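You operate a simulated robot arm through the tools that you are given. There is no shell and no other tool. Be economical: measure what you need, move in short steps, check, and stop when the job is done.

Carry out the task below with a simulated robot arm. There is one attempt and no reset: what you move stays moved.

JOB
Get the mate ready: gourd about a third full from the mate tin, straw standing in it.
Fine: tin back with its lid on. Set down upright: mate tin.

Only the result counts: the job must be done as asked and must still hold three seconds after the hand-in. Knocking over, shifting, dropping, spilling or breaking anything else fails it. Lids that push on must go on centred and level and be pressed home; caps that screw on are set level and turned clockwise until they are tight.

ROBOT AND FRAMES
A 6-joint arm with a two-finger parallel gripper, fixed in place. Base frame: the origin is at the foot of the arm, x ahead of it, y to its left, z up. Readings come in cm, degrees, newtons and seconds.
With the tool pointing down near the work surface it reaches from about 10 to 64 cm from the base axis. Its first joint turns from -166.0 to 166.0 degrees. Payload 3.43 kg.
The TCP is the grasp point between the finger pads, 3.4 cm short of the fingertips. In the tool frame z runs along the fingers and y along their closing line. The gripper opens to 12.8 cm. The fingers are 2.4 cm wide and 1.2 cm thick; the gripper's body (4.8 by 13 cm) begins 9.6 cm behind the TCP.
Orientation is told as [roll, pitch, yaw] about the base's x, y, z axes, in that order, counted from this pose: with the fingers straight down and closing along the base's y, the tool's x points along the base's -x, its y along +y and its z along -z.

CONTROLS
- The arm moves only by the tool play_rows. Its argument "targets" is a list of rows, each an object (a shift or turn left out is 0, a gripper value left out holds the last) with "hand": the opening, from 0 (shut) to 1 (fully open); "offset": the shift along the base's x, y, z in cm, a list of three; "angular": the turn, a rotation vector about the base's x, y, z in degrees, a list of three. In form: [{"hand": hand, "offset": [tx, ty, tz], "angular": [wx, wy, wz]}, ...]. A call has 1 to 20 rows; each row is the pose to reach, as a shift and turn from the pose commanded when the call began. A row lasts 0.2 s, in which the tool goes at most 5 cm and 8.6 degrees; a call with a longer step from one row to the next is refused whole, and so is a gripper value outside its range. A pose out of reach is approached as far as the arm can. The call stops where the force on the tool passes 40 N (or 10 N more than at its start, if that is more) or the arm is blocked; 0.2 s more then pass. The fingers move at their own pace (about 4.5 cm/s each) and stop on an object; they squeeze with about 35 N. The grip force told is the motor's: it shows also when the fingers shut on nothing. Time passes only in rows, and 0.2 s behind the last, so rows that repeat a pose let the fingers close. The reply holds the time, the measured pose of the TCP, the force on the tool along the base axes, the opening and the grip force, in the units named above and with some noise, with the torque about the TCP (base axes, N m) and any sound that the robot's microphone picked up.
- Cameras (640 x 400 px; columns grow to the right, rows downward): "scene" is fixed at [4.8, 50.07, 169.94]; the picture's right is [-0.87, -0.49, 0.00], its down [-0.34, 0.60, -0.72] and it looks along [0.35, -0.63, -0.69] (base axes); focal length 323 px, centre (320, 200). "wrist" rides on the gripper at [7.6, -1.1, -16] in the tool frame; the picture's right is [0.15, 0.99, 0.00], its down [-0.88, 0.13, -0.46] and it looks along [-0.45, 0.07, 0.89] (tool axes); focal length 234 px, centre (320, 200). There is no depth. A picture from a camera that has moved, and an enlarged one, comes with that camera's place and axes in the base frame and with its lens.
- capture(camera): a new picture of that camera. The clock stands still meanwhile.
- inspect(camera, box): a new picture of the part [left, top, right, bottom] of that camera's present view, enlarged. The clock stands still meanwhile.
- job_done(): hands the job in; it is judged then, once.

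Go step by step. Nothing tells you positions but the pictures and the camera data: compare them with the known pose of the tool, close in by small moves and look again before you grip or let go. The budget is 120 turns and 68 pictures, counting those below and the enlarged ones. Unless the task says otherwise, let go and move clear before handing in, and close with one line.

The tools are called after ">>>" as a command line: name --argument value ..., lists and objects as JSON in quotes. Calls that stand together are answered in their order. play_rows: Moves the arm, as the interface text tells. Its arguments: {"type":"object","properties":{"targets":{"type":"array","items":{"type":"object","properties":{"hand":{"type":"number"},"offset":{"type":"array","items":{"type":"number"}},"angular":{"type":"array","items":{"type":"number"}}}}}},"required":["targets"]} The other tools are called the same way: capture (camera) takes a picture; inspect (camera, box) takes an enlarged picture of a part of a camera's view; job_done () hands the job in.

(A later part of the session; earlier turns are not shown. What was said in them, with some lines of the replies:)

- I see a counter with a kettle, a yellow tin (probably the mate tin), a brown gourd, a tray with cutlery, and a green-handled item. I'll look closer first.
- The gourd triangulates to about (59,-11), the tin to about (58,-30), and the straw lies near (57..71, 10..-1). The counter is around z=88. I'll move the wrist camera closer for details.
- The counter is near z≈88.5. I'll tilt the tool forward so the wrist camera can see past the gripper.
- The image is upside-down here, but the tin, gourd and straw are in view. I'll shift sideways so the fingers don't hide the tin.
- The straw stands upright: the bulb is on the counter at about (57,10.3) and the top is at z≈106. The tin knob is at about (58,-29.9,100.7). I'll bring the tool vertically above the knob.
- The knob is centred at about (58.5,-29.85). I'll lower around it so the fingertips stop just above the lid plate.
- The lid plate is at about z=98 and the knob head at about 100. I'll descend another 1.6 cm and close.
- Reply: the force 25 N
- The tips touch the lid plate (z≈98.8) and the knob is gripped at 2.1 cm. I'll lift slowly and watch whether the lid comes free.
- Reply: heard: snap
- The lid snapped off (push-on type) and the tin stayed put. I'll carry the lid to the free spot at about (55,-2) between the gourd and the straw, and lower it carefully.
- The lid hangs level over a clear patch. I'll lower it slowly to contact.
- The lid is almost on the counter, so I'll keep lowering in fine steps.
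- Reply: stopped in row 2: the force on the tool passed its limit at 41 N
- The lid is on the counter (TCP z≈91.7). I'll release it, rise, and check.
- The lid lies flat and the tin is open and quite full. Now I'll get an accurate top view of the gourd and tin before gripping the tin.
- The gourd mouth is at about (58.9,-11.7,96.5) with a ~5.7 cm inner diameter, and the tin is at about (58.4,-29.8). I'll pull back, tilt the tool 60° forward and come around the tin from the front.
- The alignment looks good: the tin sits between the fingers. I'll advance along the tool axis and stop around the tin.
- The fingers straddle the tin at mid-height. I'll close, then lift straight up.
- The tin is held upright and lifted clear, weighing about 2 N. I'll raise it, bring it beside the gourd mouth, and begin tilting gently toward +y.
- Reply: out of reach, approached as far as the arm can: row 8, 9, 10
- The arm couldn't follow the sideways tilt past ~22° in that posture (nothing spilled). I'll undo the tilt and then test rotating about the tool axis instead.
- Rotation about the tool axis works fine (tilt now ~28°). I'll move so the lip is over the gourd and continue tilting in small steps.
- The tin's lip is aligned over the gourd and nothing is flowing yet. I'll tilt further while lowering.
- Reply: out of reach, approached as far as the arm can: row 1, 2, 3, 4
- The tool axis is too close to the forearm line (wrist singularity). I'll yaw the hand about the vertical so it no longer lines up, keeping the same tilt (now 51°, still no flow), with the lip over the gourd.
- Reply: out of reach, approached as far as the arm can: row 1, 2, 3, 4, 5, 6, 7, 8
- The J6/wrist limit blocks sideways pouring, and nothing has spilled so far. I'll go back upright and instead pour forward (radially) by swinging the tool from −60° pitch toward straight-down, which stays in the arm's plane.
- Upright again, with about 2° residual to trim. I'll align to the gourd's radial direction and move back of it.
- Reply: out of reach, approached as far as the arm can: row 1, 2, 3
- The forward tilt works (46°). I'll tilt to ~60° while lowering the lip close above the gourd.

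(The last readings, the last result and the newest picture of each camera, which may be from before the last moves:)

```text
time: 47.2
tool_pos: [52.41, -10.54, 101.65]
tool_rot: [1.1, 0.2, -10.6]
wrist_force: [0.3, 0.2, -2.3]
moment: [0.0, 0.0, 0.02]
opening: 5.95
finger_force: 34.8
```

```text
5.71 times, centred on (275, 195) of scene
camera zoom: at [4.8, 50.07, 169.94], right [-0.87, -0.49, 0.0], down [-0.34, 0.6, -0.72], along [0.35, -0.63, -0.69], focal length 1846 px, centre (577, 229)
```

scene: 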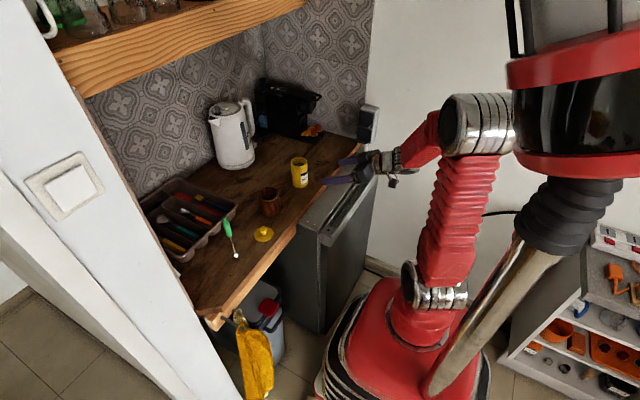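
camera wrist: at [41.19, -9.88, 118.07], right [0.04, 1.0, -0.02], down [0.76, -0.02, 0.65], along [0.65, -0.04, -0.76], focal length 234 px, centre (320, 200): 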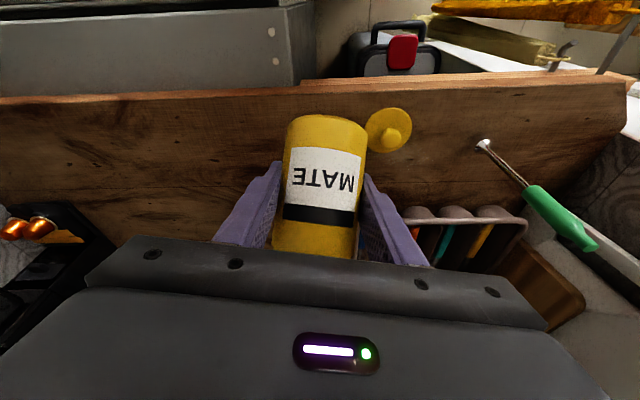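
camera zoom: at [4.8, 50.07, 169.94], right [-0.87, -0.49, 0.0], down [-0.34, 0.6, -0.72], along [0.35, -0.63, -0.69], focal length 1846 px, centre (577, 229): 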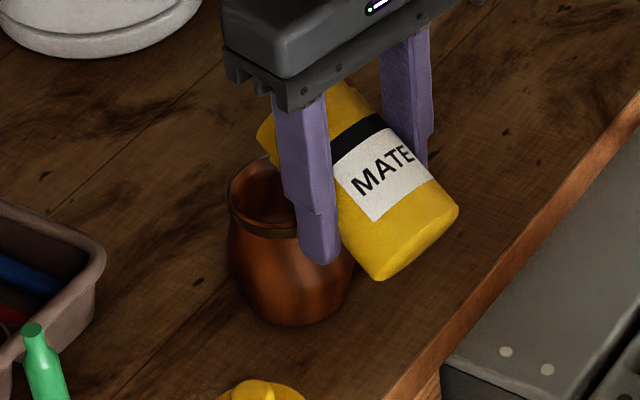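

No flow yet at 60°. I'll lower slightly and tilt in small steps, checking after each.

>>> play_rows --targets '[{"offset": [0, 0, -0.6], "angular": [0.6, 3, 0]}, {"offset": [0, 0, -0.6], "angular": [1.2, 6, 0]}, {"offset": [0, 0, -0.6], "angular": [1.2, 6, 0]}, {"offset": [0, 0, -0.6], "angular": [1.2, 6, 0]}]'

>>> inspect --camera "scene" --box '[240, 160, 310, 230]'

```text
time: 48.2
tool_pos: [52.46, -10.46, 101.21]
tool_rot: [1.2, 6.4, -10.7]
wrist_force: [-0.3, 0.2, -1.7]
moment: [0.0, -0.01, 0.03]
opening: 5.95
finger_force: 35.0
```

```text
5.71 times, centred on (275, 195) of scene
camera zoom: at [4.8, 50.07, 169.94], right [-0.87, -0.49, 0.0], down [-0.34, 0.6, -0.72], along [0.35, -0.63, -0.69], focal length 1846 px, centre (577, 229)
```

zoom: 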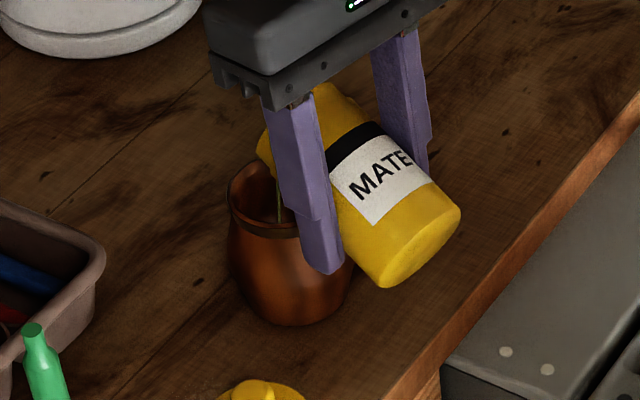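

A thin stream is falling into the gourd. I'll hold briefly and check.

>>> play_rows --targets '[{}, {}, {}]'

>>> inspect --camera "scene" --box '[245, 170, 285, 210]'

```text
time: 49.0
tool_pos: [52.33, -10.64, 101.17]
tool_rot: [1.2, 6.4, -10.6]
wrist_force: [-0.5, -0.4, -2.3]
moment: [0.03, 0.02, -0.01]
opening: 5.94
finger_force: 35.3
```

```text
10.00 times, centred on (265, 190) of scene
camera zoom: at [4.8, 50.07, 169.94], right [-0.87, -0.49, 0.0], down [-0.34, 0.6, -0.72], along [0.35, -0.63, -0.69], focal length 3231 px, centre (870, 300)
```

zoom: 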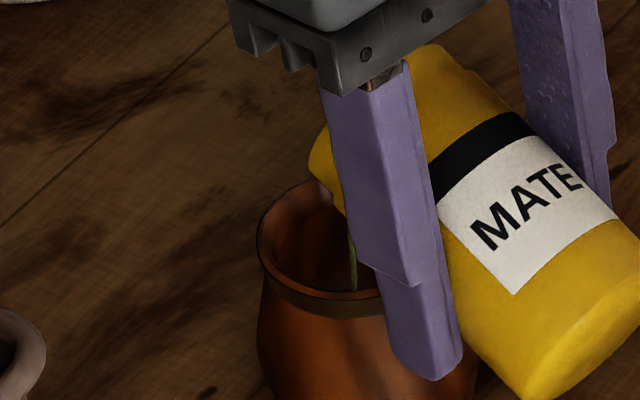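

>>> play_rows --targets '[{}, {}, {}, {}, {}, {}, {}, {}, {}, {}]'

>>> inspect --camera "scene" --box '[245, 170, 285, 210]'

```text
time: 51.2
tool_pos: [52.33, -10.54, 101.1]
tool_rot: [1.1, 6.3, -10.7]
wrist_force: [-0.7, 0.4, -2.3]
moment: [-0.02, 0.0, 0.02]
opening: 5.96
finger_force: 35.0
```

```text
10.00 times, centred on (265, 190) of scene
camera zoom: at [4.8, 50.07, 169.94], right [-0.87, -0.49, 0.0], down [-0.34, 0.6, -0.72], along [0.35, -0.63, -0.69], focal length 3231 px, centre (870, 300)
```

zoom: 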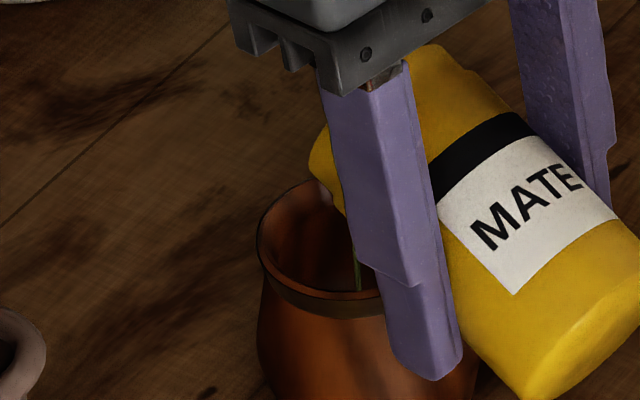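

The flow is dwindling as the surface settles, so I'll increase tilt by 6° steps.

>>> play_rows --targets '[{"offset": [0, 0, 0.3], "angular": [0.6, 3, 0]}, {"offset": [0.1, 0, 0.6], "angular": [1.2, 6, 0]}, {"offset": [0.1, 0, 0.6], "angular": [1.2, 6, 0]}, {"offset": [0.1, 0, 0.6], "angular": [1.2, 6, 0]}, {"offset": [0.1, 0, 0.6], "angular": [1.2, 6, 0]}, {"offset": [0.1, 0, 0.6], "angular": [1.2, 6, 0]}, {"offset": [0.1, 0, 0.6], "angular": [1.2, 6, 0]}, {"offset": [0.1, 0, 0.6], "angular": [1.2, 6, 0]}]'

>>> inspect --camera "scene" --box '[245, 170, 285, 210]'

```text
time: 53.0
tool_pos: [52.48, -10.33, 101.71]
tool_rot: [1.3, 12.4, -10.8]
wrist_force: [-0.2, -0.5, -1.8]
moment: [0.01, -0.02, -0.02]
opening: 5.93
finger_force: 35.2
```

```text
10.00 times, centred on (265, 190) of scene
camera zoom: at [4.8, 50.07, 169.94], right [-0.87, -0.49, 0.0], down [-0.34, 0.6, -0.72], along [0.35, -0.63, -0.69], focal length 3231 px, centre (870, 300)
```

zoom: 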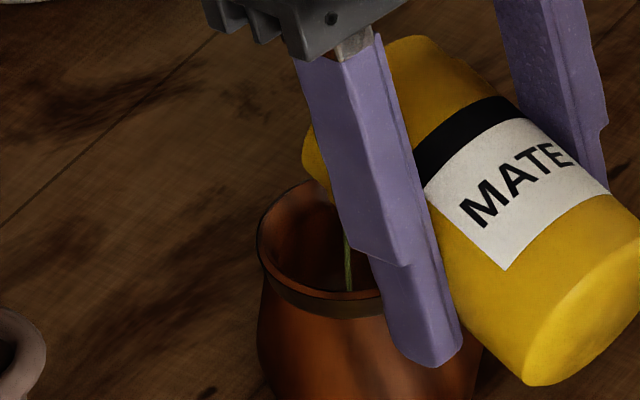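

>>> play_rows --targets '[{}, {}, {}, {}, {"offset": [0, 0, 0.3], "angular": [0.6, 3, 0]}, {"offset": [0.15, 0, 0.6], "angular": [1.2, 6, 0]}, {"offset": [0.15, 0, 0.6], "angular": [1.2, 6, 0]}, {"offset": [0.15, 0, 0.6], "angular": [1.2, 6, 0]}, {"offset": [0.15, 0, 0.6], "angular": [1.2, 6, 0]}, {"offset": [0.15, 0, 0.6], "angular": [1.2, 6, 0]}, {"offset": [0.15, 0, 0.6], "angular": [1.2, 6, 0]}, {"offset": [0.15, 0, 0.6], "angular": [1.2, 6, 0]}, {"offset": [0.15, 0, 0.6], "angular": [1.2, 6, 0]}]'

>>> inspect --camera "scene" --box '[245, 170, 285, 210]'

```text
time: 55.8
tool_pos: [52.65, -10.38, 102.38]
tool_rot: [1.3, 18.5, -10.6]
wrist_force: [-0.2, 0.0, -1.7]
moment: [-0.02, -0.01, 0.0]
opening: 5.94
finger_force: 35.4
```

```text
10.00 times, centred on (265, 190) of scene
camera zoom: at [4.8, 50.07, 169.94], right [-0.87, -0.49, 0.0], down [-0.34, 0.6, -0.72], along [0.35, -0.63, -0.69], focal length 3231 px, centre (870, 300)
```

zoom: 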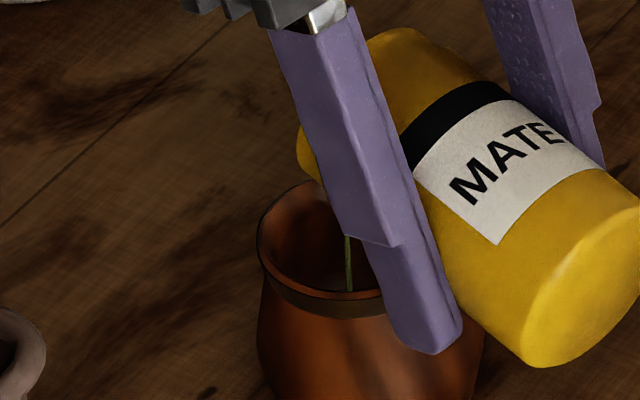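

Let me pause the pour: tilt back, shift the tin aside, and look into the gourd.

>>> play_rows --targets '[{"offset": [-0.3, 0, 0.5], "angular": [-1.5, -7.5, 0]}, {"offset": [-0.6, 0, 2], "angular": [-3, -15, 0]}, {"offset": [-0.6, 0, 4], "angular": [-4.5, -22.6, 0]}, {"offset": [-0.6, -3, 6], "angular": [-6, -30, 0]}, {"offset": [-0.6, -7, 8], "angular": [-6, -30, 0]}, {"offset": [-0.6, -11, 8], "angular": [-6, -30, 0]}, {"offset": [-0.6, -11, 8], "angular": [-6, -30, 0]}]'

>>> capture --camera "wrist"

```text
time: 57.4
tool_pos: [52.01, -21.51, 110.42]
tool_rot: [0.9, -12.1, -10.7]
wrist_force: [-0.5, 0.4, -2.2]
moment: [-0.01, 0.01, 0.0]
opening: 5.93
finger_force: 35.2
```

```text
26 pictures are left
camera wrist: at [41.09, -20.86, 124.4], right [0.04, 1.0, -0.01], down [0.77, -0.02, 0.63], along [0.63, -0.04, -0.77], focal length 234 px, centre (320, 200)
```

wrist: 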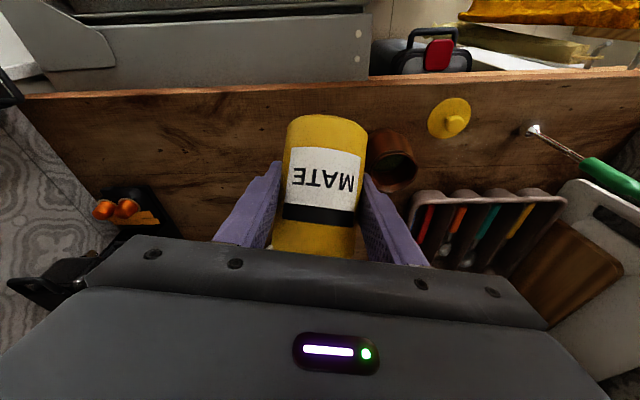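

>>> inspect --camera "wrist" --box '[350, 110, 450, 210]'

```text
4.00 times, centred on (400, 160) of wrist
camera zoom: at [41.09, -20.86, 124.4], right [0.04, 1.0, -0.01], down [0.77, -0.02, 0.63], along [0.63, -0.04, -0.77], focal length 937 px, centre (0, 360)
```

zoom: 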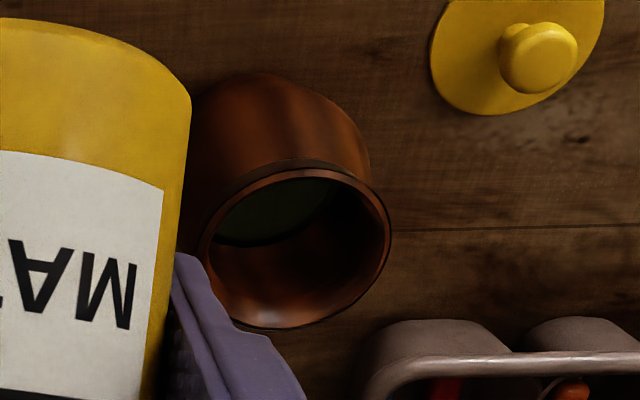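

Content is visible in the gourd, and I estimate it's near a third already. I'll get a steeper view to measure the level better.

>>> play_rows --targets '[{"offset": [2, 0, 0], "angular": [1.1, 5.6, 0]}, {"offset": [4, -0.5, -0.5], "angular": [2.2, 11.1, 0]}, {"offset": [6, -1, -1], "angular": [3.3, 16.7, 0]}, {"offset": [6, -1, -1], "angular": [3.3, 16.7, 0]}]'

>>> inspect --camera "wrist" --box '[340, 80, 460, 200]'

```text
time: 58.4
tool_pos: [58.01, -22.43, 109.3]
tool_rot: [1.1, 5.0, -10.7]
wrist_force: [0.8, 0.0, -3.0]
moment: [-0.01, 0.01, 0.0]
opening: 5.93
finger_force: 34.9
```

```text
3.33 times, centred on (400, 140) of wrist
camera zoom: at [51.63, -22.74, 125.77], right [0.04, 1.0, 0.03], down [0.92, -0.05, 0.38], along [0.38, 0.01, -0.92], focal length 781 px, centre (53, 400)
```

zoom: 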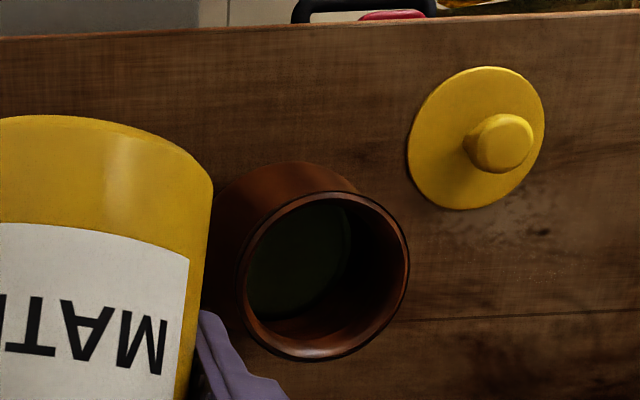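

The surface is at z≈91 with the gourd's interior from ~88 to 96.5, so it's about a third full. I'll swing the tin upright again and take it back above its original spot.

>>> play_rows --targets '[{"offset": [-1, -0.8, 0], "angular": [-1.34, -7.1, 0]}, {"offset": [-2, -1.6, 0], "angular": [-2.7, -14.2, 0]}, {"offset": [-3, -2.4, 0], "angular": [-4, -21.4, 0]}, {"offset": [-4, -3.2, 0], "angular": [-5.4, -28.5, 0]}, {"offset": [-4, -4, 0], "angular": [-6.7, -35.6, 0]}, {"offset": [-4, -5, -1], "angular": [-8.1, -42.7, 0]}, {"offset": [-4, -6, -2], "angular": [-9.4, -49.9, 0]}, {"offset": [-4, -7.4, -3], "angular": [-10.8, -57, 0]}, {"offset": [-4, -7.4, -3], "angular": [-12.1, -64.1, 0]}, {"offset": [-4, -7.4, -3], "angular": [-12.1, -64.1, 0]}]'

```text
time: 60.6
tool_pos: [54.05, -29.88, 106.23]
tool_rot: [1.1, -60.2, -10.7]
wrist_force: [-0.3, -1.2, -1.5]
moment: [-0.01, 0.01, 0.01]
opening: 5.96
finger_force: 34.9
```

>>> play_rows --targets '[{"offset": [2, 0, 0], "angular": [-0.3, 0, 5]}, {"offset": [4.35, 0.03, 0], "angular": [-0.55, 0, 9.75]}, {"offset": [4.35, 0.03, -4], "angular": [-0.55, 0, 9.75]}, {"offset": [4.35, 0.03, -8], "angular": [-0.55, 0, 9.75]}, {"offset": [4.35, 0.03, -11], "angular": [-0.55, 0, 9.75]}, {"offset": [4.35, 0.03, -11], "angular": [-0.55, 0, 9.75]}]'

>>> inspect --camera "scene" --box '[245, 125, 345, 215]'

```text
time: 62.0
tool_pos: [58.47, -29.92, 95.21]
tool_rot: [0.0, -60.3, 0.1]
wrist_force: [-0.3, 0.2, -1.2]
moment: [0.01, -0.01, 0.02]
opening: 5.92
finger_force: 35.2
```

```text
4.44 times, centred on (295, 170) of scene
camera zoom: at [4.8, 50.07, 169.94], right [-0.87, -0.49, 0.0], down [-0.34, 0.6, -0.72], along [0.35, -0.63, -0.69], focal length 1436 px, centre (431, 333)
```

zoom: 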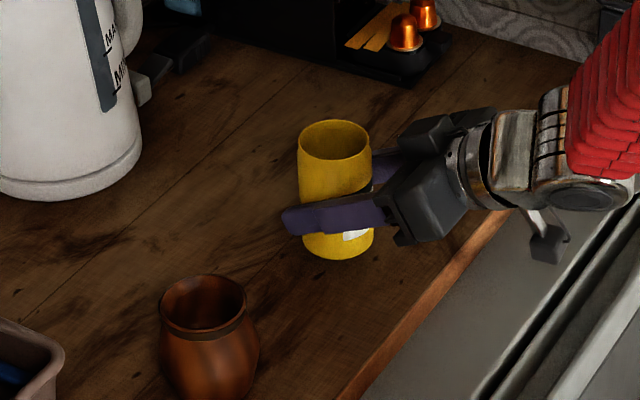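

The tin is upright above its original place and nothing has spilled. I'll lower it gently to the counter.

>>> play_rows --targets '[{"offset": [0, 0.05, -0.7]}, {"offset": [0, 0.05, -1.4]}, {"offset": [0, 0.05, -1.8]}, {"offset": [0, 0.05, -2.0]}, {"offset": [0, 0.05, -2.1]}, {"offset": [0, 0.05, -2.1]}]'

```text
time: 63.4
tool_pos: [58.39, -29.75, 93.25]
tool_rot: [0.0, -60.2, 0.2]
wrist_force: [0.1, -0.1, -2.5]
moment: [0.01, 0.04, -0.06]
opening: 5.92
finger_force: 35.0
```

>>> play_rows --targets '[{"offset": [0, 0, -0.1]}, {"offset": [0, 0, -0.2]}, {"offset": [0, 0, -0.2]}]'

>>> play_rows --targets '[{"offset": [0, 0, -0.1]}, {"offset": [0, 0, -0.1]}]'

```text
time: 64.2
tool_pos: [58.37, -29.86, 93.02]
tool_rot: [-0.1, -60.4, 0.1]
wrist_force: [-0.5, 1.0, 1.7]
moment: [-0.02, 0.12, -0.05]
opening: 5.93
finger_force: 34.6
```

```text
time: 64.8
tool_pos: [58.43, -29.81, 93.03]
tool_rot: [-0.1, -60.5, 0.3]
wrist_force: [-1.8, 2.7, 13.3]
moment: [0.02, 0.39, -0.04]
opening: 5.94
finger_force: 35.2
```

The tin is resting on the counter. I'll release it and back straight out.

>>> play_rows --targets '[{"hand": 0.85}, {}, {}, {}, {}, {"offset": [-4.1, 0, 1.9]}, {"offset": [-8.2, 0, 3.8]}, {"offset": [-12.3, 0, 5.7]}, {"offset": [-15, 0, 8]}, {"offset": [-15, 0, 10]}, {"offset": [-15, 0, 10]}]'

>>> capture --camera "wrist"

```text
time: 67.2
tool_pos: [43.32, -29.86, 102.89]
tool_rot: [0.1, -60.3, 0.1]
wrist_force: [0.3, -0.3, -0.4]
moment: [0.0, -0.04, -0.03]
opening: 10.88
finger_force: 0.1
```

```text
22 pictures are left
camera wrist: at [25.71, -30.95, 104.15], right [-0.07, 0.99, -0.13], down [0.04, 0.13, 0.99], along [1.0, 0.07, -0.05], focal length 234 px, centre (320, 200)
```

wrist: 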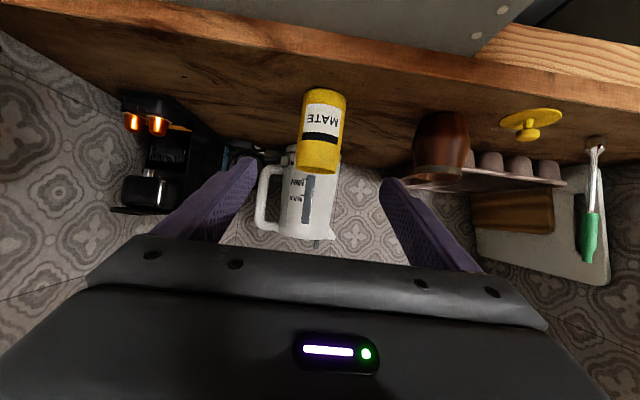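

The tin stands. Now I'll return to tool-down and go above the lid.

>>> play_rows --targets '[{"offset": [0, 2, 2], "angular": [0, 7.5, 0], "hand": 0.36}, {"offset": [0, 5, 4], "angular": [0, 15, 0]}, {"offset": [0, 8, 6], "angular": [0, 22.6, 0]}, {"offset": [1, 11, 8], "angular": [0, 30.1, 0]}, {"offset": [3, 14.5, 9], "angular": [0, 37.7, 0]}, {"offset": [5, 18, 9], "angular": [0, 45.2, 0]}, {"offset": [7, 21.5, 9], "angular": [0, 52.8, 0]}, {"offset": [9, 25, 9], "angular": [0, 60.3, 0]}, {"offset": [11.7, 27.85, 7], "angular": [0, 60.3, 0]}, {"offset": [11.7, 27.85, 3], "angular": [0, 60.3, 0]}, {"offset": [11.7, 27.85, 1], "angular": [0, 60.3, 0]}, {"offset": [11.7, 27.85, 1], "angular": [0, 60.3, 0]}]'

>>> capture --camera "wrist"

```text
time: 69.8
tool_pos: [55.11, -1.94, 103.93]
tool_rot: [0.1, 0.0, 0.0]
wrist_force: [-1.1, 0.4, -0.9]
moment: [0.0, 0.0, 0.04]
opening: 4.59
finger_force: 0.0
```

```text
21 pictures are left
camera wrist: at [47.4, -3.13, 119.85], right [-0.15, 0.99, 0.0], down [0.88, 0.13, 0.46], along [0.45, 0.07, -0.89], focal length 234 px, centre (320, 200)
```

wrist: 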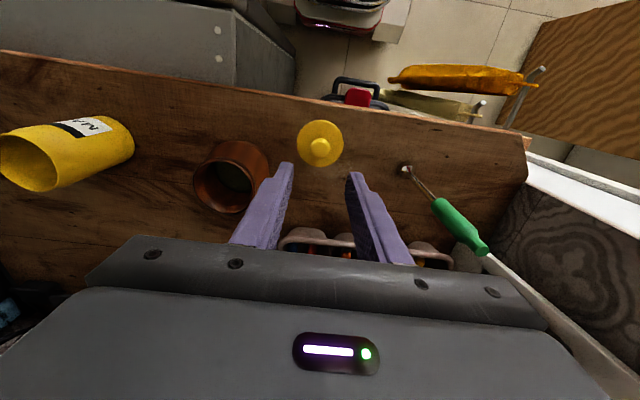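

The lid is where I left it. I'll lower around the knob and grip it.

>>> play_rows --targets '[{"offset": [-0.05, -0.08, -4]}, {"offset": [-0.05, -0.08, -8]}, {"offset": [-0.05, -0.08, -11]}, {"offset": [-0.05, -0.08, -12]}, {"offset": [-0.05, -0.08, -12]}, {"hand": 0, "offset": [-0.05, -0.08, -12]}, {"offset": [-0.05, -0.08, -12]}, {"offset": [-0.05, -0.08, -12]}, {"offset": [-0.05, -0.08, -12]}]'

>>> play_rows --targets '[{"offset": [0, 0, 1]}, {"offset": [0, 0, 4]}, {"offset": [0, 0, 8]}, {"offset": [0, 0, 12]}, {"offset": [0, 0, 16]}, {"offset": [0, 0, 16]}]'

>>> inspect --camera "scene" --box '[220, 150, 310, 240]'

```text
time: 71.8
tool_pos: [54.95, -2.08, 92.09]
tool_rot: [0.1, 0.0, 0.0]
wrist_force: [-0.6, 0.5, 0.7]
moment: [0.01, 0.01, 0.01]
opening: 2.11
finger_force: 34.6
```

```text
time: 73.2
tool_pos: [55.04, -1.96, 107.98]
tool_rot: [0.0, 0.0, 0.0]
wrist_force: [-0.2, -0.4, -0.2]
moment: [0.03, -0.02, 0.04]
opening: 2.08
finger_force: 34.8
```

```text
4.44 times, centred on (265, 195) of scene
camera zoom: at [4.8, 50.07, 169.94], right [-0.87, -0.49, 0.0], down [-0.34, 0.6, -0.72], along [0.35, -0.63, -0.69], focal length 1436 px, centre (564, 222)
```

zoom: 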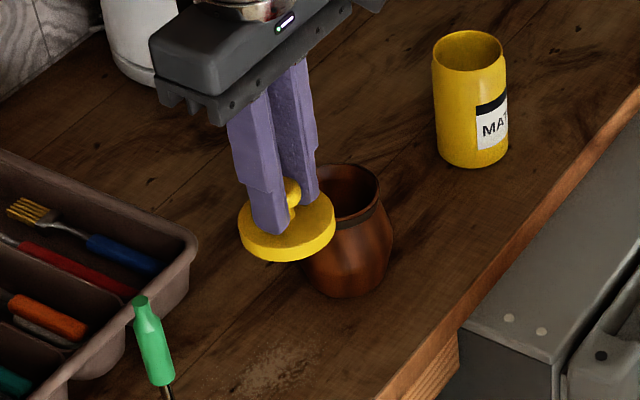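

The lid is held level. I'll carry it above the tin at z≈110 and check centring.

>>> play_rows --targets '[{"offset": [0.5, -4, 2]}, {"offset": [1, -8.5, 2]}, {"offset": [1.5, -13, 2]}, {"offset": [2, -17.5, 2]}, {"offset": [2.6, -22, 2]}, {"offset": [3.3, -26, 2]}, {"offset": [3.35, -27.85, 0]}, {"offset": [3.35, -27.85, -2]}, {"offset": [3.35, -27.85, -2]}]'

>>> inspect --camera "wrist" --box '[270, 110, 370, 210]'

>>> inspect --camera "scene" --box '[270, 130, 330, 190]'

```text
time: 75.2
tool_pos: [58.4, -29.94, 105.75]
tool_rot: [0.1, 0.0, 0.1]
wrist_force: [0.5, -0.3, -0.4]
moment: [0.0, 0.0, -0.01]
opening: 2.1
finger_force: 34.9
```

```text
4.00 times, centred on (320, 160) of wrist
camera zoom: at [50.76, -31.14, 121.71], right [-0.15, 0.99, 0.0], down [0.88, 0.13, 0.46], along [0.45, 0.07, -0.89], focal length 937 px, centre (320, 360)
```

zoom: 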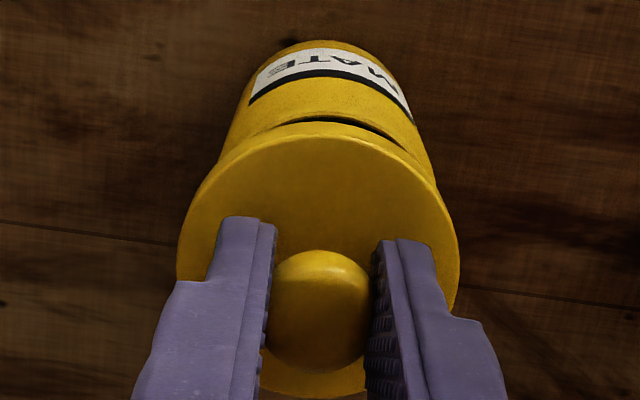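

```text
6.67 times, centred on (300, 160) of scene
camera zoom: at [4.8, 50.07, 169.94], right [-0.87, -0.49, 0.0], down [-0.34, 0.6, -0.72], along [0.35, -0.63, -0.69], focal length 2154 px, centre (453, 467)
```

zoom: 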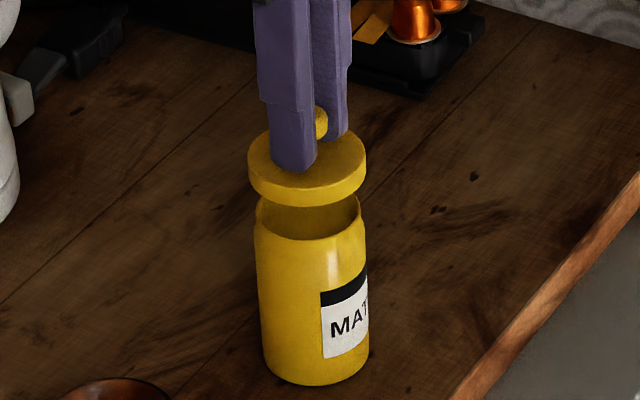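

The lid is nearly centred, with the tin offset by only ~1 mm. I'll make a small correction and lower slowly onto the rim.

>>> play_rows --targets '[{"offset": [0.1, 0.1, -0.5]}, {"offset": [0.1, 0.1, -1.0]}, {"offset": [0.1, 0.1, -1.5]}, {"offset": [0.1, 0.1, -1.8]}, {"offset": [0.1, 0.1, -1.8]}]'

>>> inspect --camera "scene" --box '[280, 140, 320, 180]'

```text
time: 76.4
tool_pos: [58.49, -29.93, 104.02]
tool_rot: [0.0, 0.0, -0.1]
wrist_force: [0.2, 0.5, -1.0]
moment: [0.01, 0.01, 0.0]
opening: 2.07
finger_force: 35.1
```

```text
10.00 times, centred on (300, 160) of scene
camera zoom: at [4.8, 50.07, 169.94], right [-0.87, -0.49, 0.0], down [-0.34, 0.6, -0.72], along [0.35, -0.63, -0.69], focal length 3231 px, centre (520, 600)
```

zoom: 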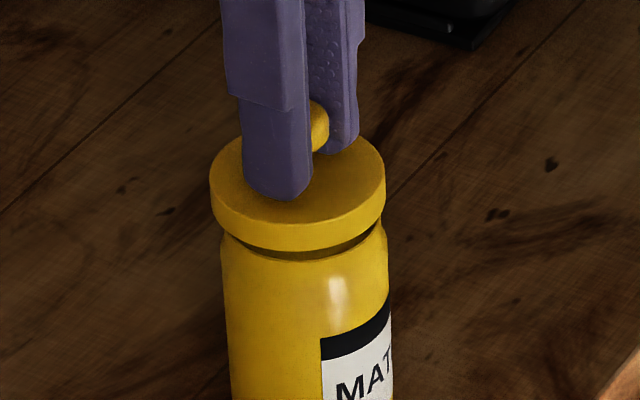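

The lateral alignment matches the original seated look. I'll lower in fine steps to contact and press.

>>> play_rows --targets '[{"offset": [0, 0.05, -0.3]}, {"offset": [0, 0.05, -0.6]}, {"offset": [0, 0.05, -0.6]}]'

>>> play_rows --targets '[{"offset": [0, 0, -0.2]}, {"offset": [0, 0, -0.3]}, {"offset": [0, 0, -0.3]}]'

```text
time: 77.2
tool_pos: [58.57, -29.77, 103.5]
tool_rot: [0.1, 0.1, -0.1]
wrist_force: [-0.2, 0.7, -0.7]
moment: [0.01, 0.0, -0.02]
opening: 2.07
finger_force: 34.9
```

```text
time: 78.0
tool_pos: [58.5, -29.75, 103.16]
tool_rot: [0.1, 0.0, 0.0]
wrist_force: [0.2, 0.2, -0.1]
moment: [-0.02, 0.0, -0.02]
opening: 2.07
finger_force: 35.0
```

>>> play_rows --targets '[{"offset": [0, 0, -0.2]}, {"offset": [0, 0, -0.3]}, {"offset": [0, 0, -0.3]}]'

>>> play_rows --targets '[{"offset": [0, 0, -0.1]}, {"offset": [0, 0, -0.2]}, {"offset": [0, 0, -0.2]}]'

```text
time: 78.8
tool_pos: [58.52, -29.7, 102.97]
tool_rot: [0.0, 0.0, 0.0]
wrist_force: [0.0, -0.2, 0.1]
moment: [0.01, -0.02, 0.01]
opening: 2.08
finger_force: 35.5
```

```text
time: 79.6
tool_pos: [58.51, -29.65, 102.59]
tool_rot: [0.0, 0.0, 0.0]
wrist_force: [0.2, 0.1, -0.6]
moment: [0.01, 0.02, 0.01]
opening: 2.07
finger_force: 35.3
```

>>> play_rows --targets '[{"offset": [0, 0, -0.2]}, {"offset": [0, 0, -0.2]}]'

>>> play_rows --targets '[{"offset": [0, 0, -0.2]}, {"offset": [0, 0, -0.2]}]'

>>> inspect --camera "scene" --box '[280, 140, 320, 180]'

```text
time: 80.2
tool_pos: [58.51, -29.74, 102.37]
tool_rot: [0.1, 0.0, 0.1]
wrist_force: [0.2, -0.8, -0.3]
moment: [0.01, 0.01, -0.01]
opening: 2.08
finger_force: 35.1
```

```text
time: 80.8
tool_pos: [58.28, -29.82, 102.34]
tool_rot: [0.0, -0.2, 0.0]
wrist_force: [-1.7, -2.6, 15.7]
moment: [-0.06, 0.06, -0.06]
opening: 2.06
finger_force: 34.8
heard: snap
```

```text
10.00 times, centred on (300, 160) of scene
camera zoom: at [4.8, 50.07, 169.94], right [-0.87, -0.49, 0.0], down [-0.34, 0.6, -0.72], along [0.35, -0.63, -0.69], focal length 3231 px, centre (520, 600)
```

zoom: 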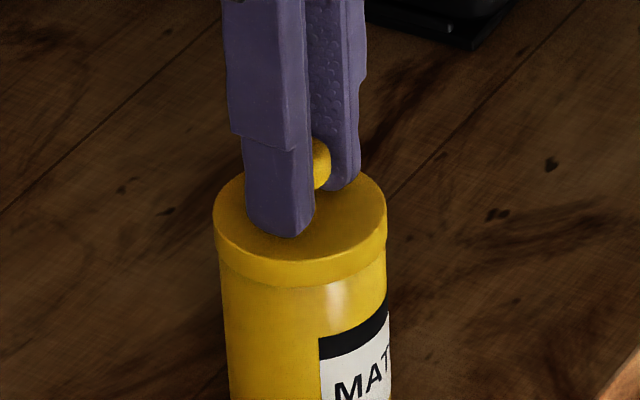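

The lid snapped on, centred and level. I'll press a touch more to be sure, then release and rise.

>>> play_rows --targets '[{"offset": [0, 0, -0.1]}, {"offset": [0, 0, -0.1]}]'

>>> play_rows --targets '[{"hand": 0.38, "offset": [0, 0, 0.3]}, {"offset": [0, 0, 0.3]}, {"offset": [0, 0, 0.3]}, {"offset": [0, 0, 4]}, {"offset": [0, 0, 9]}, {"offset": [-3, 4, 11]}, {"offset": [-3, 4, 11]}]'

>>> inspect --camera "scene" --box '[270, 130, 330, 190]'

```text
time: 81.4
tool_pos: [58.32, -29.73, 102.45]
tool_rot: [-0.1, -0.1, -0.1]
wrist_force: [0.8, -4.9, 28.8]
moment: [-0.12, -0.14, -0.04]
opening: 2.06
finger_force: 34.7
```

```text
refused: row 6 steps farther than a row can; nothing moved
```

```text
6.67 times, centred on (300, 160) of scene
camera zoom: at [4.8, 50.07, 169.94], right [-0.87, -0.49, 0.0], down [-0.34, 0.6, -0.72], along [0.35, -0.63, -0.69], focal length 2154 px, centre (453, 467)
```

zoom: 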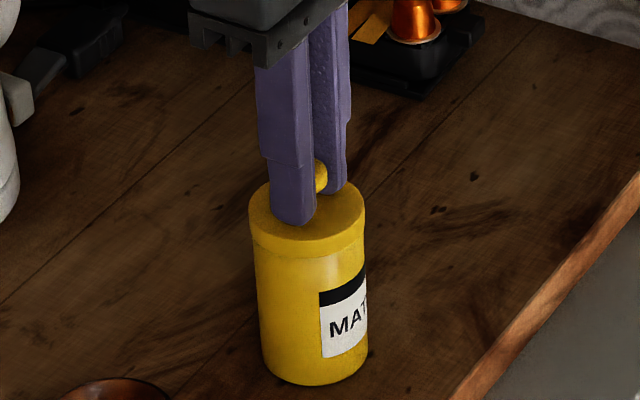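

The lid is home. Now I'll release, rise, and travel high toward the straw.

>>> play_rows --targets '[{"hand": 0.4, "offset": [0, 0, 0.2]}, {"offset": [0, 0, 0.2]}, {"offset": [0, 0, 0.2]}, {"offset": [0, 0, 4]}, {"offset": [0, 0, 8.5]}, {"offset": [0, 0, 13]}, {"offset": [-0.3, 4.5, 15]}, {"offset": [-0.6, 9, 15]}, {"offset": [-0.9, 13.5, 15]}, {"offset": [-1.2, 18, 15]}, {"offset": [-1.5, 22.5, 15]}, {"offset": [-1.5, 27, 15]}, {"offset": [-1.5, 31.5, 15]}, {"offset": [-1.5, 36, 15]}, {"offset": [-1.5, 38.5, 15]}, {"offset": [-1.5, 38.5, 15]}]'

>>> capture --camera "wrist"

>>> inspect --camera "scene" --box '[210, 130, 320, 260]'

```text
time: 84.8
tool_pos: [56.94, 8.79, 117.25]
tool_rot: [0.1, 0.0, 0.0]
wrist_force: [0.0, 0.4, 0.0]
moment: [0.01, 0.02, 0.0]
opening: 5.13
finger_force: 0.0
```

```text
14 pictures are left
camera wrist: at [49.29, 7.6, 133.05], right [-0.15, 0.99, 0.0], down [0.88, 0.13, 0.46], along [0.45, 0.07, -0.89], focal length 234 px, centre (320, 200)
```

wrist: 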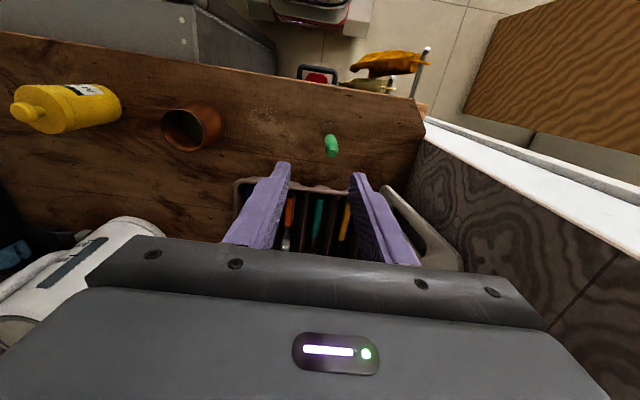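

```text
3.08 times, centred on (265, 195) of scene
camera zoom: at [4.8, 50.07, 169.94], right [-0.87, -0.49, 0.0], down [-0.34, 0.6, -0.72], along [0.35, -0.63, -0.69], focal length 994 px, centre (489, 215)
```

zoom: 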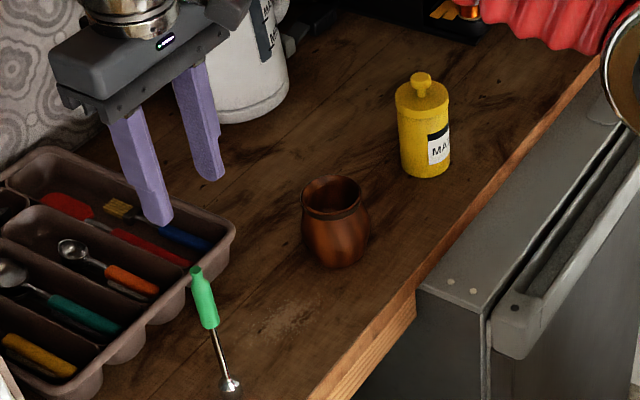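

>>> inspect --camera "wrist" --box '[300, 115, 360, 175]'

```text
6.67 times, centred on (330, 145) of wrist
camera zoom: at [49.29, 7.6, 133.05], right [-0.15, 0.99, 0.0], down [0.88, 0.13, 0.46], along [0.45, 0.07, -0.89], focal length 1561 px, centre (253, 567)
```

zoom: 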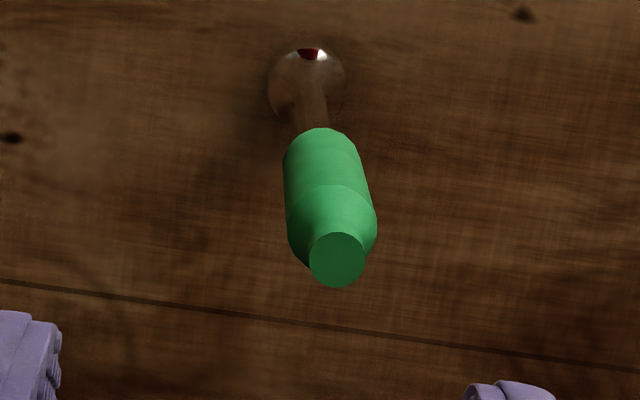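

The straw is vertical at about (56.75,10.35). I'll descend around its green handle and grip.

>>> play_rows --targets '[{"offset": [-0.2, 1.56, -2]}, {"offset": [-0.2, 1.56, -6]}, {"offset": [-0.2, 1.56, -10]}, {"offset": [-0.2, 1.56, -13]}, {"offset": [-0.2, 1.56, -15.2]}, {"offset": [-0.2, 1.56, -15.2]}, {"hand": 0, "offset": [-0.2, 1.56, -15.2]}, {"offset": [-0.2, 1.56, -15.2]}, {"offset": [-0.2, 1.56, -15.2]}, {"offset": [-0.2, 1.56, -15.2]}, {"offset": [-0.2, 1.56, -15.2]}]'

>>> play_rows --targets '[{"offset": [0, 0, 1]}, {"offset": [0, 0, 4]}, {"offset": [0, 0, 8]}, {"offset": [0, 0, 12]}, {"offset": [0, 0, 12]}]'

>>> inspect --camera "scene" --box '[210, 150, 310, 260]'

```text
time: 87.2
tool_pos: [56.86, 10.42, 102.0]
tool_rot: [0.0, 0.0, 0.0]
wrist_force: [0.5, -0.1, -0.7]
moment: [-0.01, -0.02, -0.02]
opening: 1.58
finger_force: 35.4
```

```text
time: 88.4
tool_pos: [56.74, 10.24, 114.1]
tool_rot: [-0.1, 0.0, 0.0]
wrist_force: [0.4, 0.5, -0.6]
moment: [0.02, -0.04, 0.01]
opening: 1.56
finger_force: 34.9
```

```text
3.64 times, centred on (260, 205) of scene
camera zoom: at [4.8, 50.07, 169.94], right [-0.87, -0.49, 0.0], down [-0.34, 0.6, -0.72], along [0.35, -0.63, -0.69], focal length 1175 px, centre (538, 182)
```

zoom: 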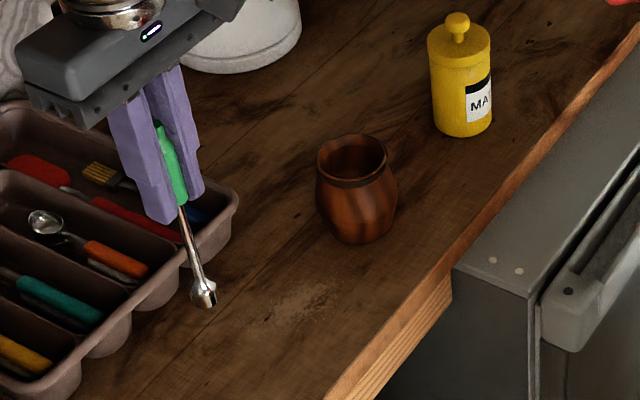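

The straw is held vertically. I'll move it over the gourd's centre and check before inserting.

>>> play_rows --targets '[{"offset": [0, -2, 3]}, {"offset": [0.5, -6.5, 3]}, {"offset": [1, -11, 3]}, {"offset": [1.6, -15.5, 3]}, {"offset": [2.2, -20, 3]}, {"offset": [2.3, -22, 2]}, {"offset": [2.3, -22, 1]}, {"offset": [2.3, -22, 1]}]'

>>> inspect --camera "scene" --box '[230, 150, 310, 230]'

>>> capture --camera "wrist"

```text
time: 90.2
tool_pos: [59.06, -11.7, 115.01]
tool_rot: [0.0, 0.0, 0.1]
wrist_force: [0.9, -0.3, 0.1]
moment: [-0.01, -0.04, 0.03]
opening: 1.57
finger_force: 35.0
```

```text
5.00 times, centred on (270, 190) of scene
camera zoom: at [4.8, 50.07, 169.94], right [-0.87, -0.49, 0.0], down [-0.34, 0.6, -0.72], along [0.35, -0.63, -0.69], focal length 1616 px, centre (570, 250)
```

zoom: 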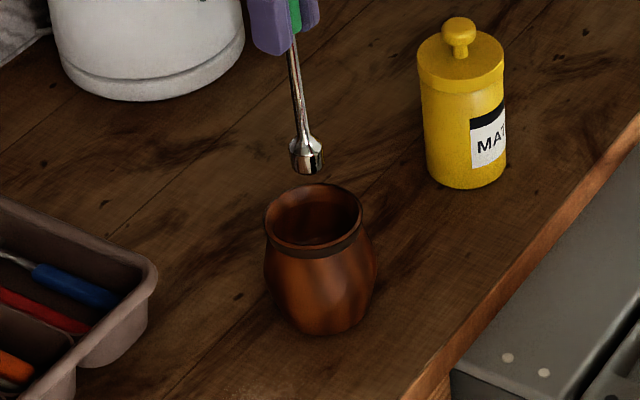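

```text
9 pictures are left
camera wrist: at [51.44, -12.89, 130.9], right [-0.15, 0.99, 0.0], down [0.88, 0.13, 0.46], along [0.45, 0.07, -0.89], focal length 234 px, centre (320, 200)
```

wrist: 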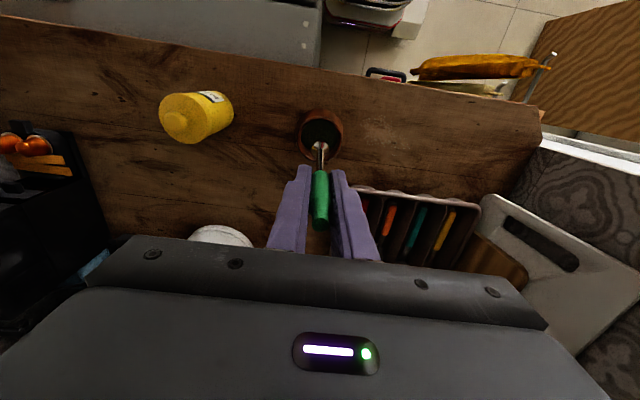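

The bulb is centred over the gourd. I'll lower it in.

>>> play_rows --targets '[{"offset": [0, 0, -3]}, {"offset": [0, 0, -6]}, {"offset": [0, 0, -8]}, {"offset": [0, 0, -9]}, {"offset": [0, 0, -9.5]}, {"offset": [0, 0, -9.5]}]'

>>> play_rows --targets '[{"offset": [0, 0, -0.3]}, {"offset": [0, 0, -0.6]}, {"offset": [0, 0, -0.9]}, {"offset": [0, 0, -1.2]}, {"offset": [0, 0, -1.2]}]'

```text
time: 91.6
tool_pos: [59.12, -11.59, 105.35]
tool_rot: [0.2, 0.0, 0.1]
wrist_force: [0.8, -0.3, -0.8]
moment: [0.02, 0.01, -0.01]
opening: 1.55
finger_force: 34.7
```

```text
time: 92.8
tool_pos: [59.0, -11.66, 104.24]
tool_rot: [0.2, 0.0, 0.0]
wrist_force: [0.2, -0.1, 0.4]
moment: [-0.02, -0.01, 0.02]
opening: 1.55
finger_force: 35.3
```

No resistance yet, so I'll continue toward the bottom in small steps.

>>> play_rows --targets '[{"offset": [0, 0, -0.3]}, {"offset": [0, 0, -0.6]}, {"offset": [0, 0, -0.6]}]'

>>> play_rows --targets '[{"offset": [0, 0, -0.2]}, {"offset": [0, 0, -0.4]}, {"offset": [0, 0, -0.4]}]'

>>> play_rows --targets '[{"offset": [0, 0, -0.2]}, {"offset": [0, 0, -0.2]}]'

```text
time: 93.6
tool_pos: [59.08, -11.69, 103.63]
tool_rot: [0.1, 0.1, 0.0]
wrist_force: [-0.5, -0.6, 0.3]
moment: [0.03, 0.02, 0.0]
opening: 1.53
finger_force: 34.9
```

```text
time: 94.4
tool_pos: [59.14, -11.59, 103.19]
tool_rot: [0.1, 0.1, 0.0]
wrist_force: [0.5, 0.0, -0.1]
moment: [0.01, 0.0, 0.01]
opening: 1.56
finger_force: 34.9
```

```text
time: 95.0
tool_pos: [58.99, -11.71, 103.15]
tool_rot: [0.1, 0.1, 0.1]
wrist_force: [0.8, 0.1, -0.6]
moment: [-0.01, 0.02, -0.01]
opening: 1.53
finger_force: 35.2
```

>>> play_rows --targets '[{"offset": [0, 0, -0.2]}, {"offset": [0, 0, -0.2]}]'

>>> play_rows --targets '[{"offset": [0, 0, -0.2]}, {"offset": [0, 0, -0.2]}]'

>>> inspect --camera "scene" --box '[240, 160, 300, 220]'

```text
time: 95.6
tool_pos: [59.08, -11.66, 102.91]
tool_rot: [0.1, 0.0, 0.0]
wrist_force: [-0.6, 0.4, -0.5]
moment: [0.0, 0.01, 0.02]
opening: 1.54
finger_force: 35.2
```

```text
time: 96.2
tool_pos: [59.08, -11.59, 102.76]
tool_rot: [-0.1, -0.1, 0.0]
wrist_force: [-2.0, 0.4, 14.3]
moment: [-0.05, 0.29, -0.02]
opening: 1.55
finger_force: 35.1
```

```text
6.67 times, centred on (270, 190) of scene
camera zoom: at [4.8, 50.07, 169.94], right [-0.87, -0.49, 0.0], down [-0.34, 0.6, -0.72], along [0.35, -0.63, -0.69], focal length 2154 px, centre (653, 267)
```

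zoom: 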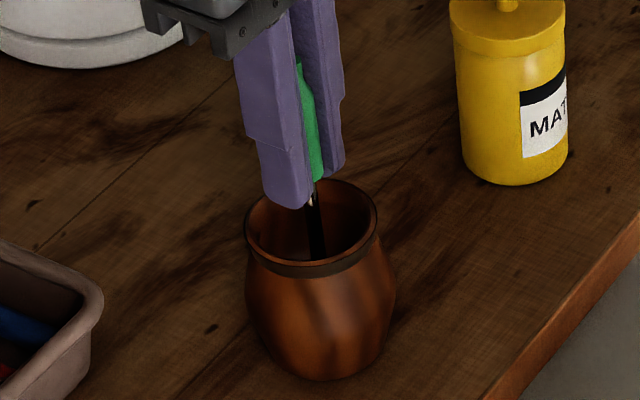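

The straw reached the gourd's floor (0.8 cm above the counter), embedded in the yerba. I'll relax the force and open the fingers in stages.

>>> play_rows --targets '[{"hand": 0, "offset": [0, 0, 0.15]}, {"hand": 0.15, "offset": [0, 0, 0.15]}, {"hand": 0.18, "offset": [0, 0, 0.15]}, {"hand": 0.22, "offset": [0, 0, 0.15]}, {"hand": 0.26, "offset": [0, 0, 0.15]}, {"hand": 0.3, "offset": [0, 0, 0.15]}, {"offset": [0, 0, 0.15]}, {"offset": [0, 0, 0.15]}]'

>>> inspect --camera "scene" --box '[240, 160, 300, 220]'

```text
time: 98.0
tool_pos: [59.06, -11.69, 102.83]
tool_rot: [0.0, 0.0, 0.1]
wrist_force: [0.1, 0.3, -0.7]
moment: [0.0, -0.01, 0.02]
opening: 3.83
finger_force: 0.1
```

```text
6.67 times, centred on (270, 190) of scene
camera zoom: at [4.8, 50.07, 169.94], right [-0.87, -0.49, 0.0], down [-0.34, 0.6, -0.72], along [0.35, -0.63, -0.69], focal length 2154 px, centre (653, 267)
```

zoom: 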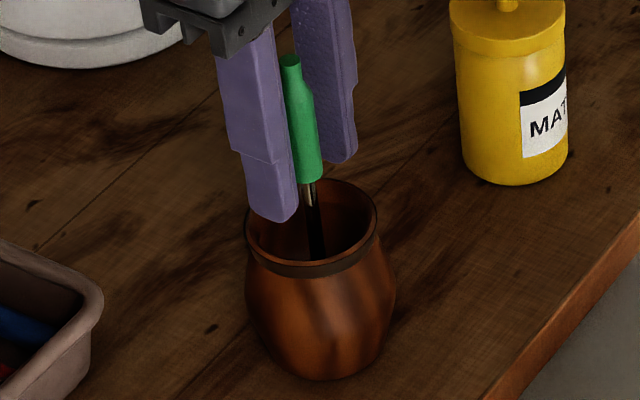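

The straw stands on its own in the yerba. I'll open a bit wider and rise straight up, clear of everything.

>>> play_rows --targets '[{"hand": 0.42}, {}, {}, {"offset": [0, 0, 3]}, {"offset": [0, 0, 7]}, {"offset": [0, 0, 11]}, {"offset": [-3, 0, 14]}, {"offset": [-7, 0, 16]}, {"offset": [-11, 0, 18]}, {"offset": [-15, 0, 20]}, {}]'

```text
refused: row 11 steps farther than a row can; nothing moved
```

>>> play_rows --targets '[{"hand": 0.42}, {}, {}, {"offset": [0, 0, 3]}, {"offset": [0, 0, 7]}, {"offset": [0, 0, 11]}, {"offset": [-3, 0, 14]}, {"offset": [-7, 0, 16]}, {"offset": [-11, 0, 18]}, {"offset": [-15, 0, 20]}, {"offset": [-15, 0, 20]}]'

>>> inspect --camera "scene" --box '[210, 130, 330, 250]'

>>> capture --camera "wrist"

```text
time: 100.4
tool_pos: [44.1, -11.66, 122.75]
tool_rot: [0.1, 0.0, 0.0]
wrist_force: [0.0, -0.2, 0.0]
moment: [-0.01, 0.03, -0.02]
opening: 5.39
finger_force: 0.1
```

```text
3.33 times, centred on (270, 190) of scene
camera zoom: at [4.8, 50.07, 169.94], right [-0.87, -0.49, 0.0], down [-0.34, 0.6, -0.72], along [0.35, -0.63, -0.69], focal length 1077 px, centre (487, 233)
```

zoom: 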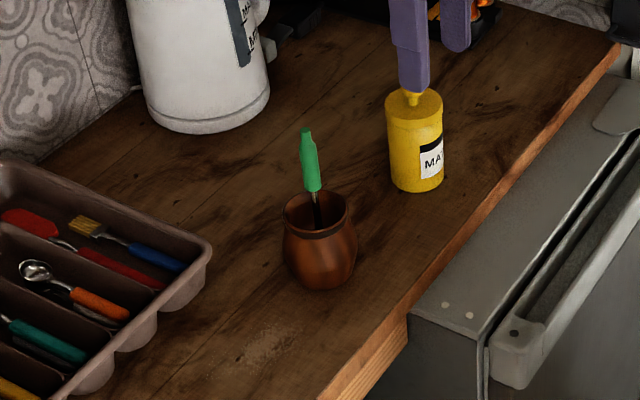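

```text
5 pictures are left
camera wrist: at [36.42, -12.81, 138.68], right [-0.15, 0.99, 0.0], down [0.88, 0.13, 0.46], along [0.45, 0.07, -0.89], focal length 234 px, centre (320, 200)
```

wrist: 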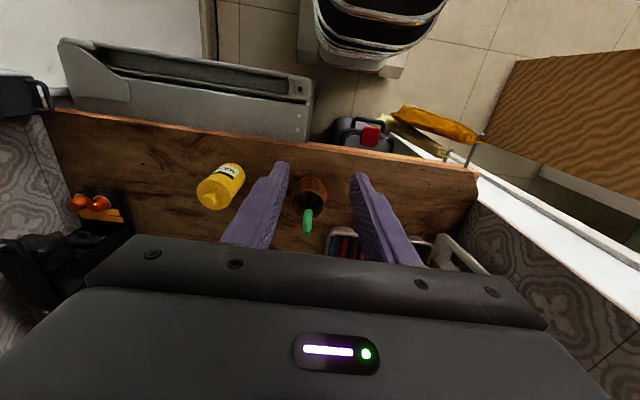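

The straw stands upright in the gourd and the tin is back, upright, with its lid snapped on. Nothing was spilled and the arm is clear, so I'm handing in.

>>> job_done

```text
The job is handed in.
```

The mate is ready: the gourd is about a third full (about 35% by my estimate from the camera), the straw stands in it, and the tin is upright within about 3 mm of its original spot with its lid snapped on.
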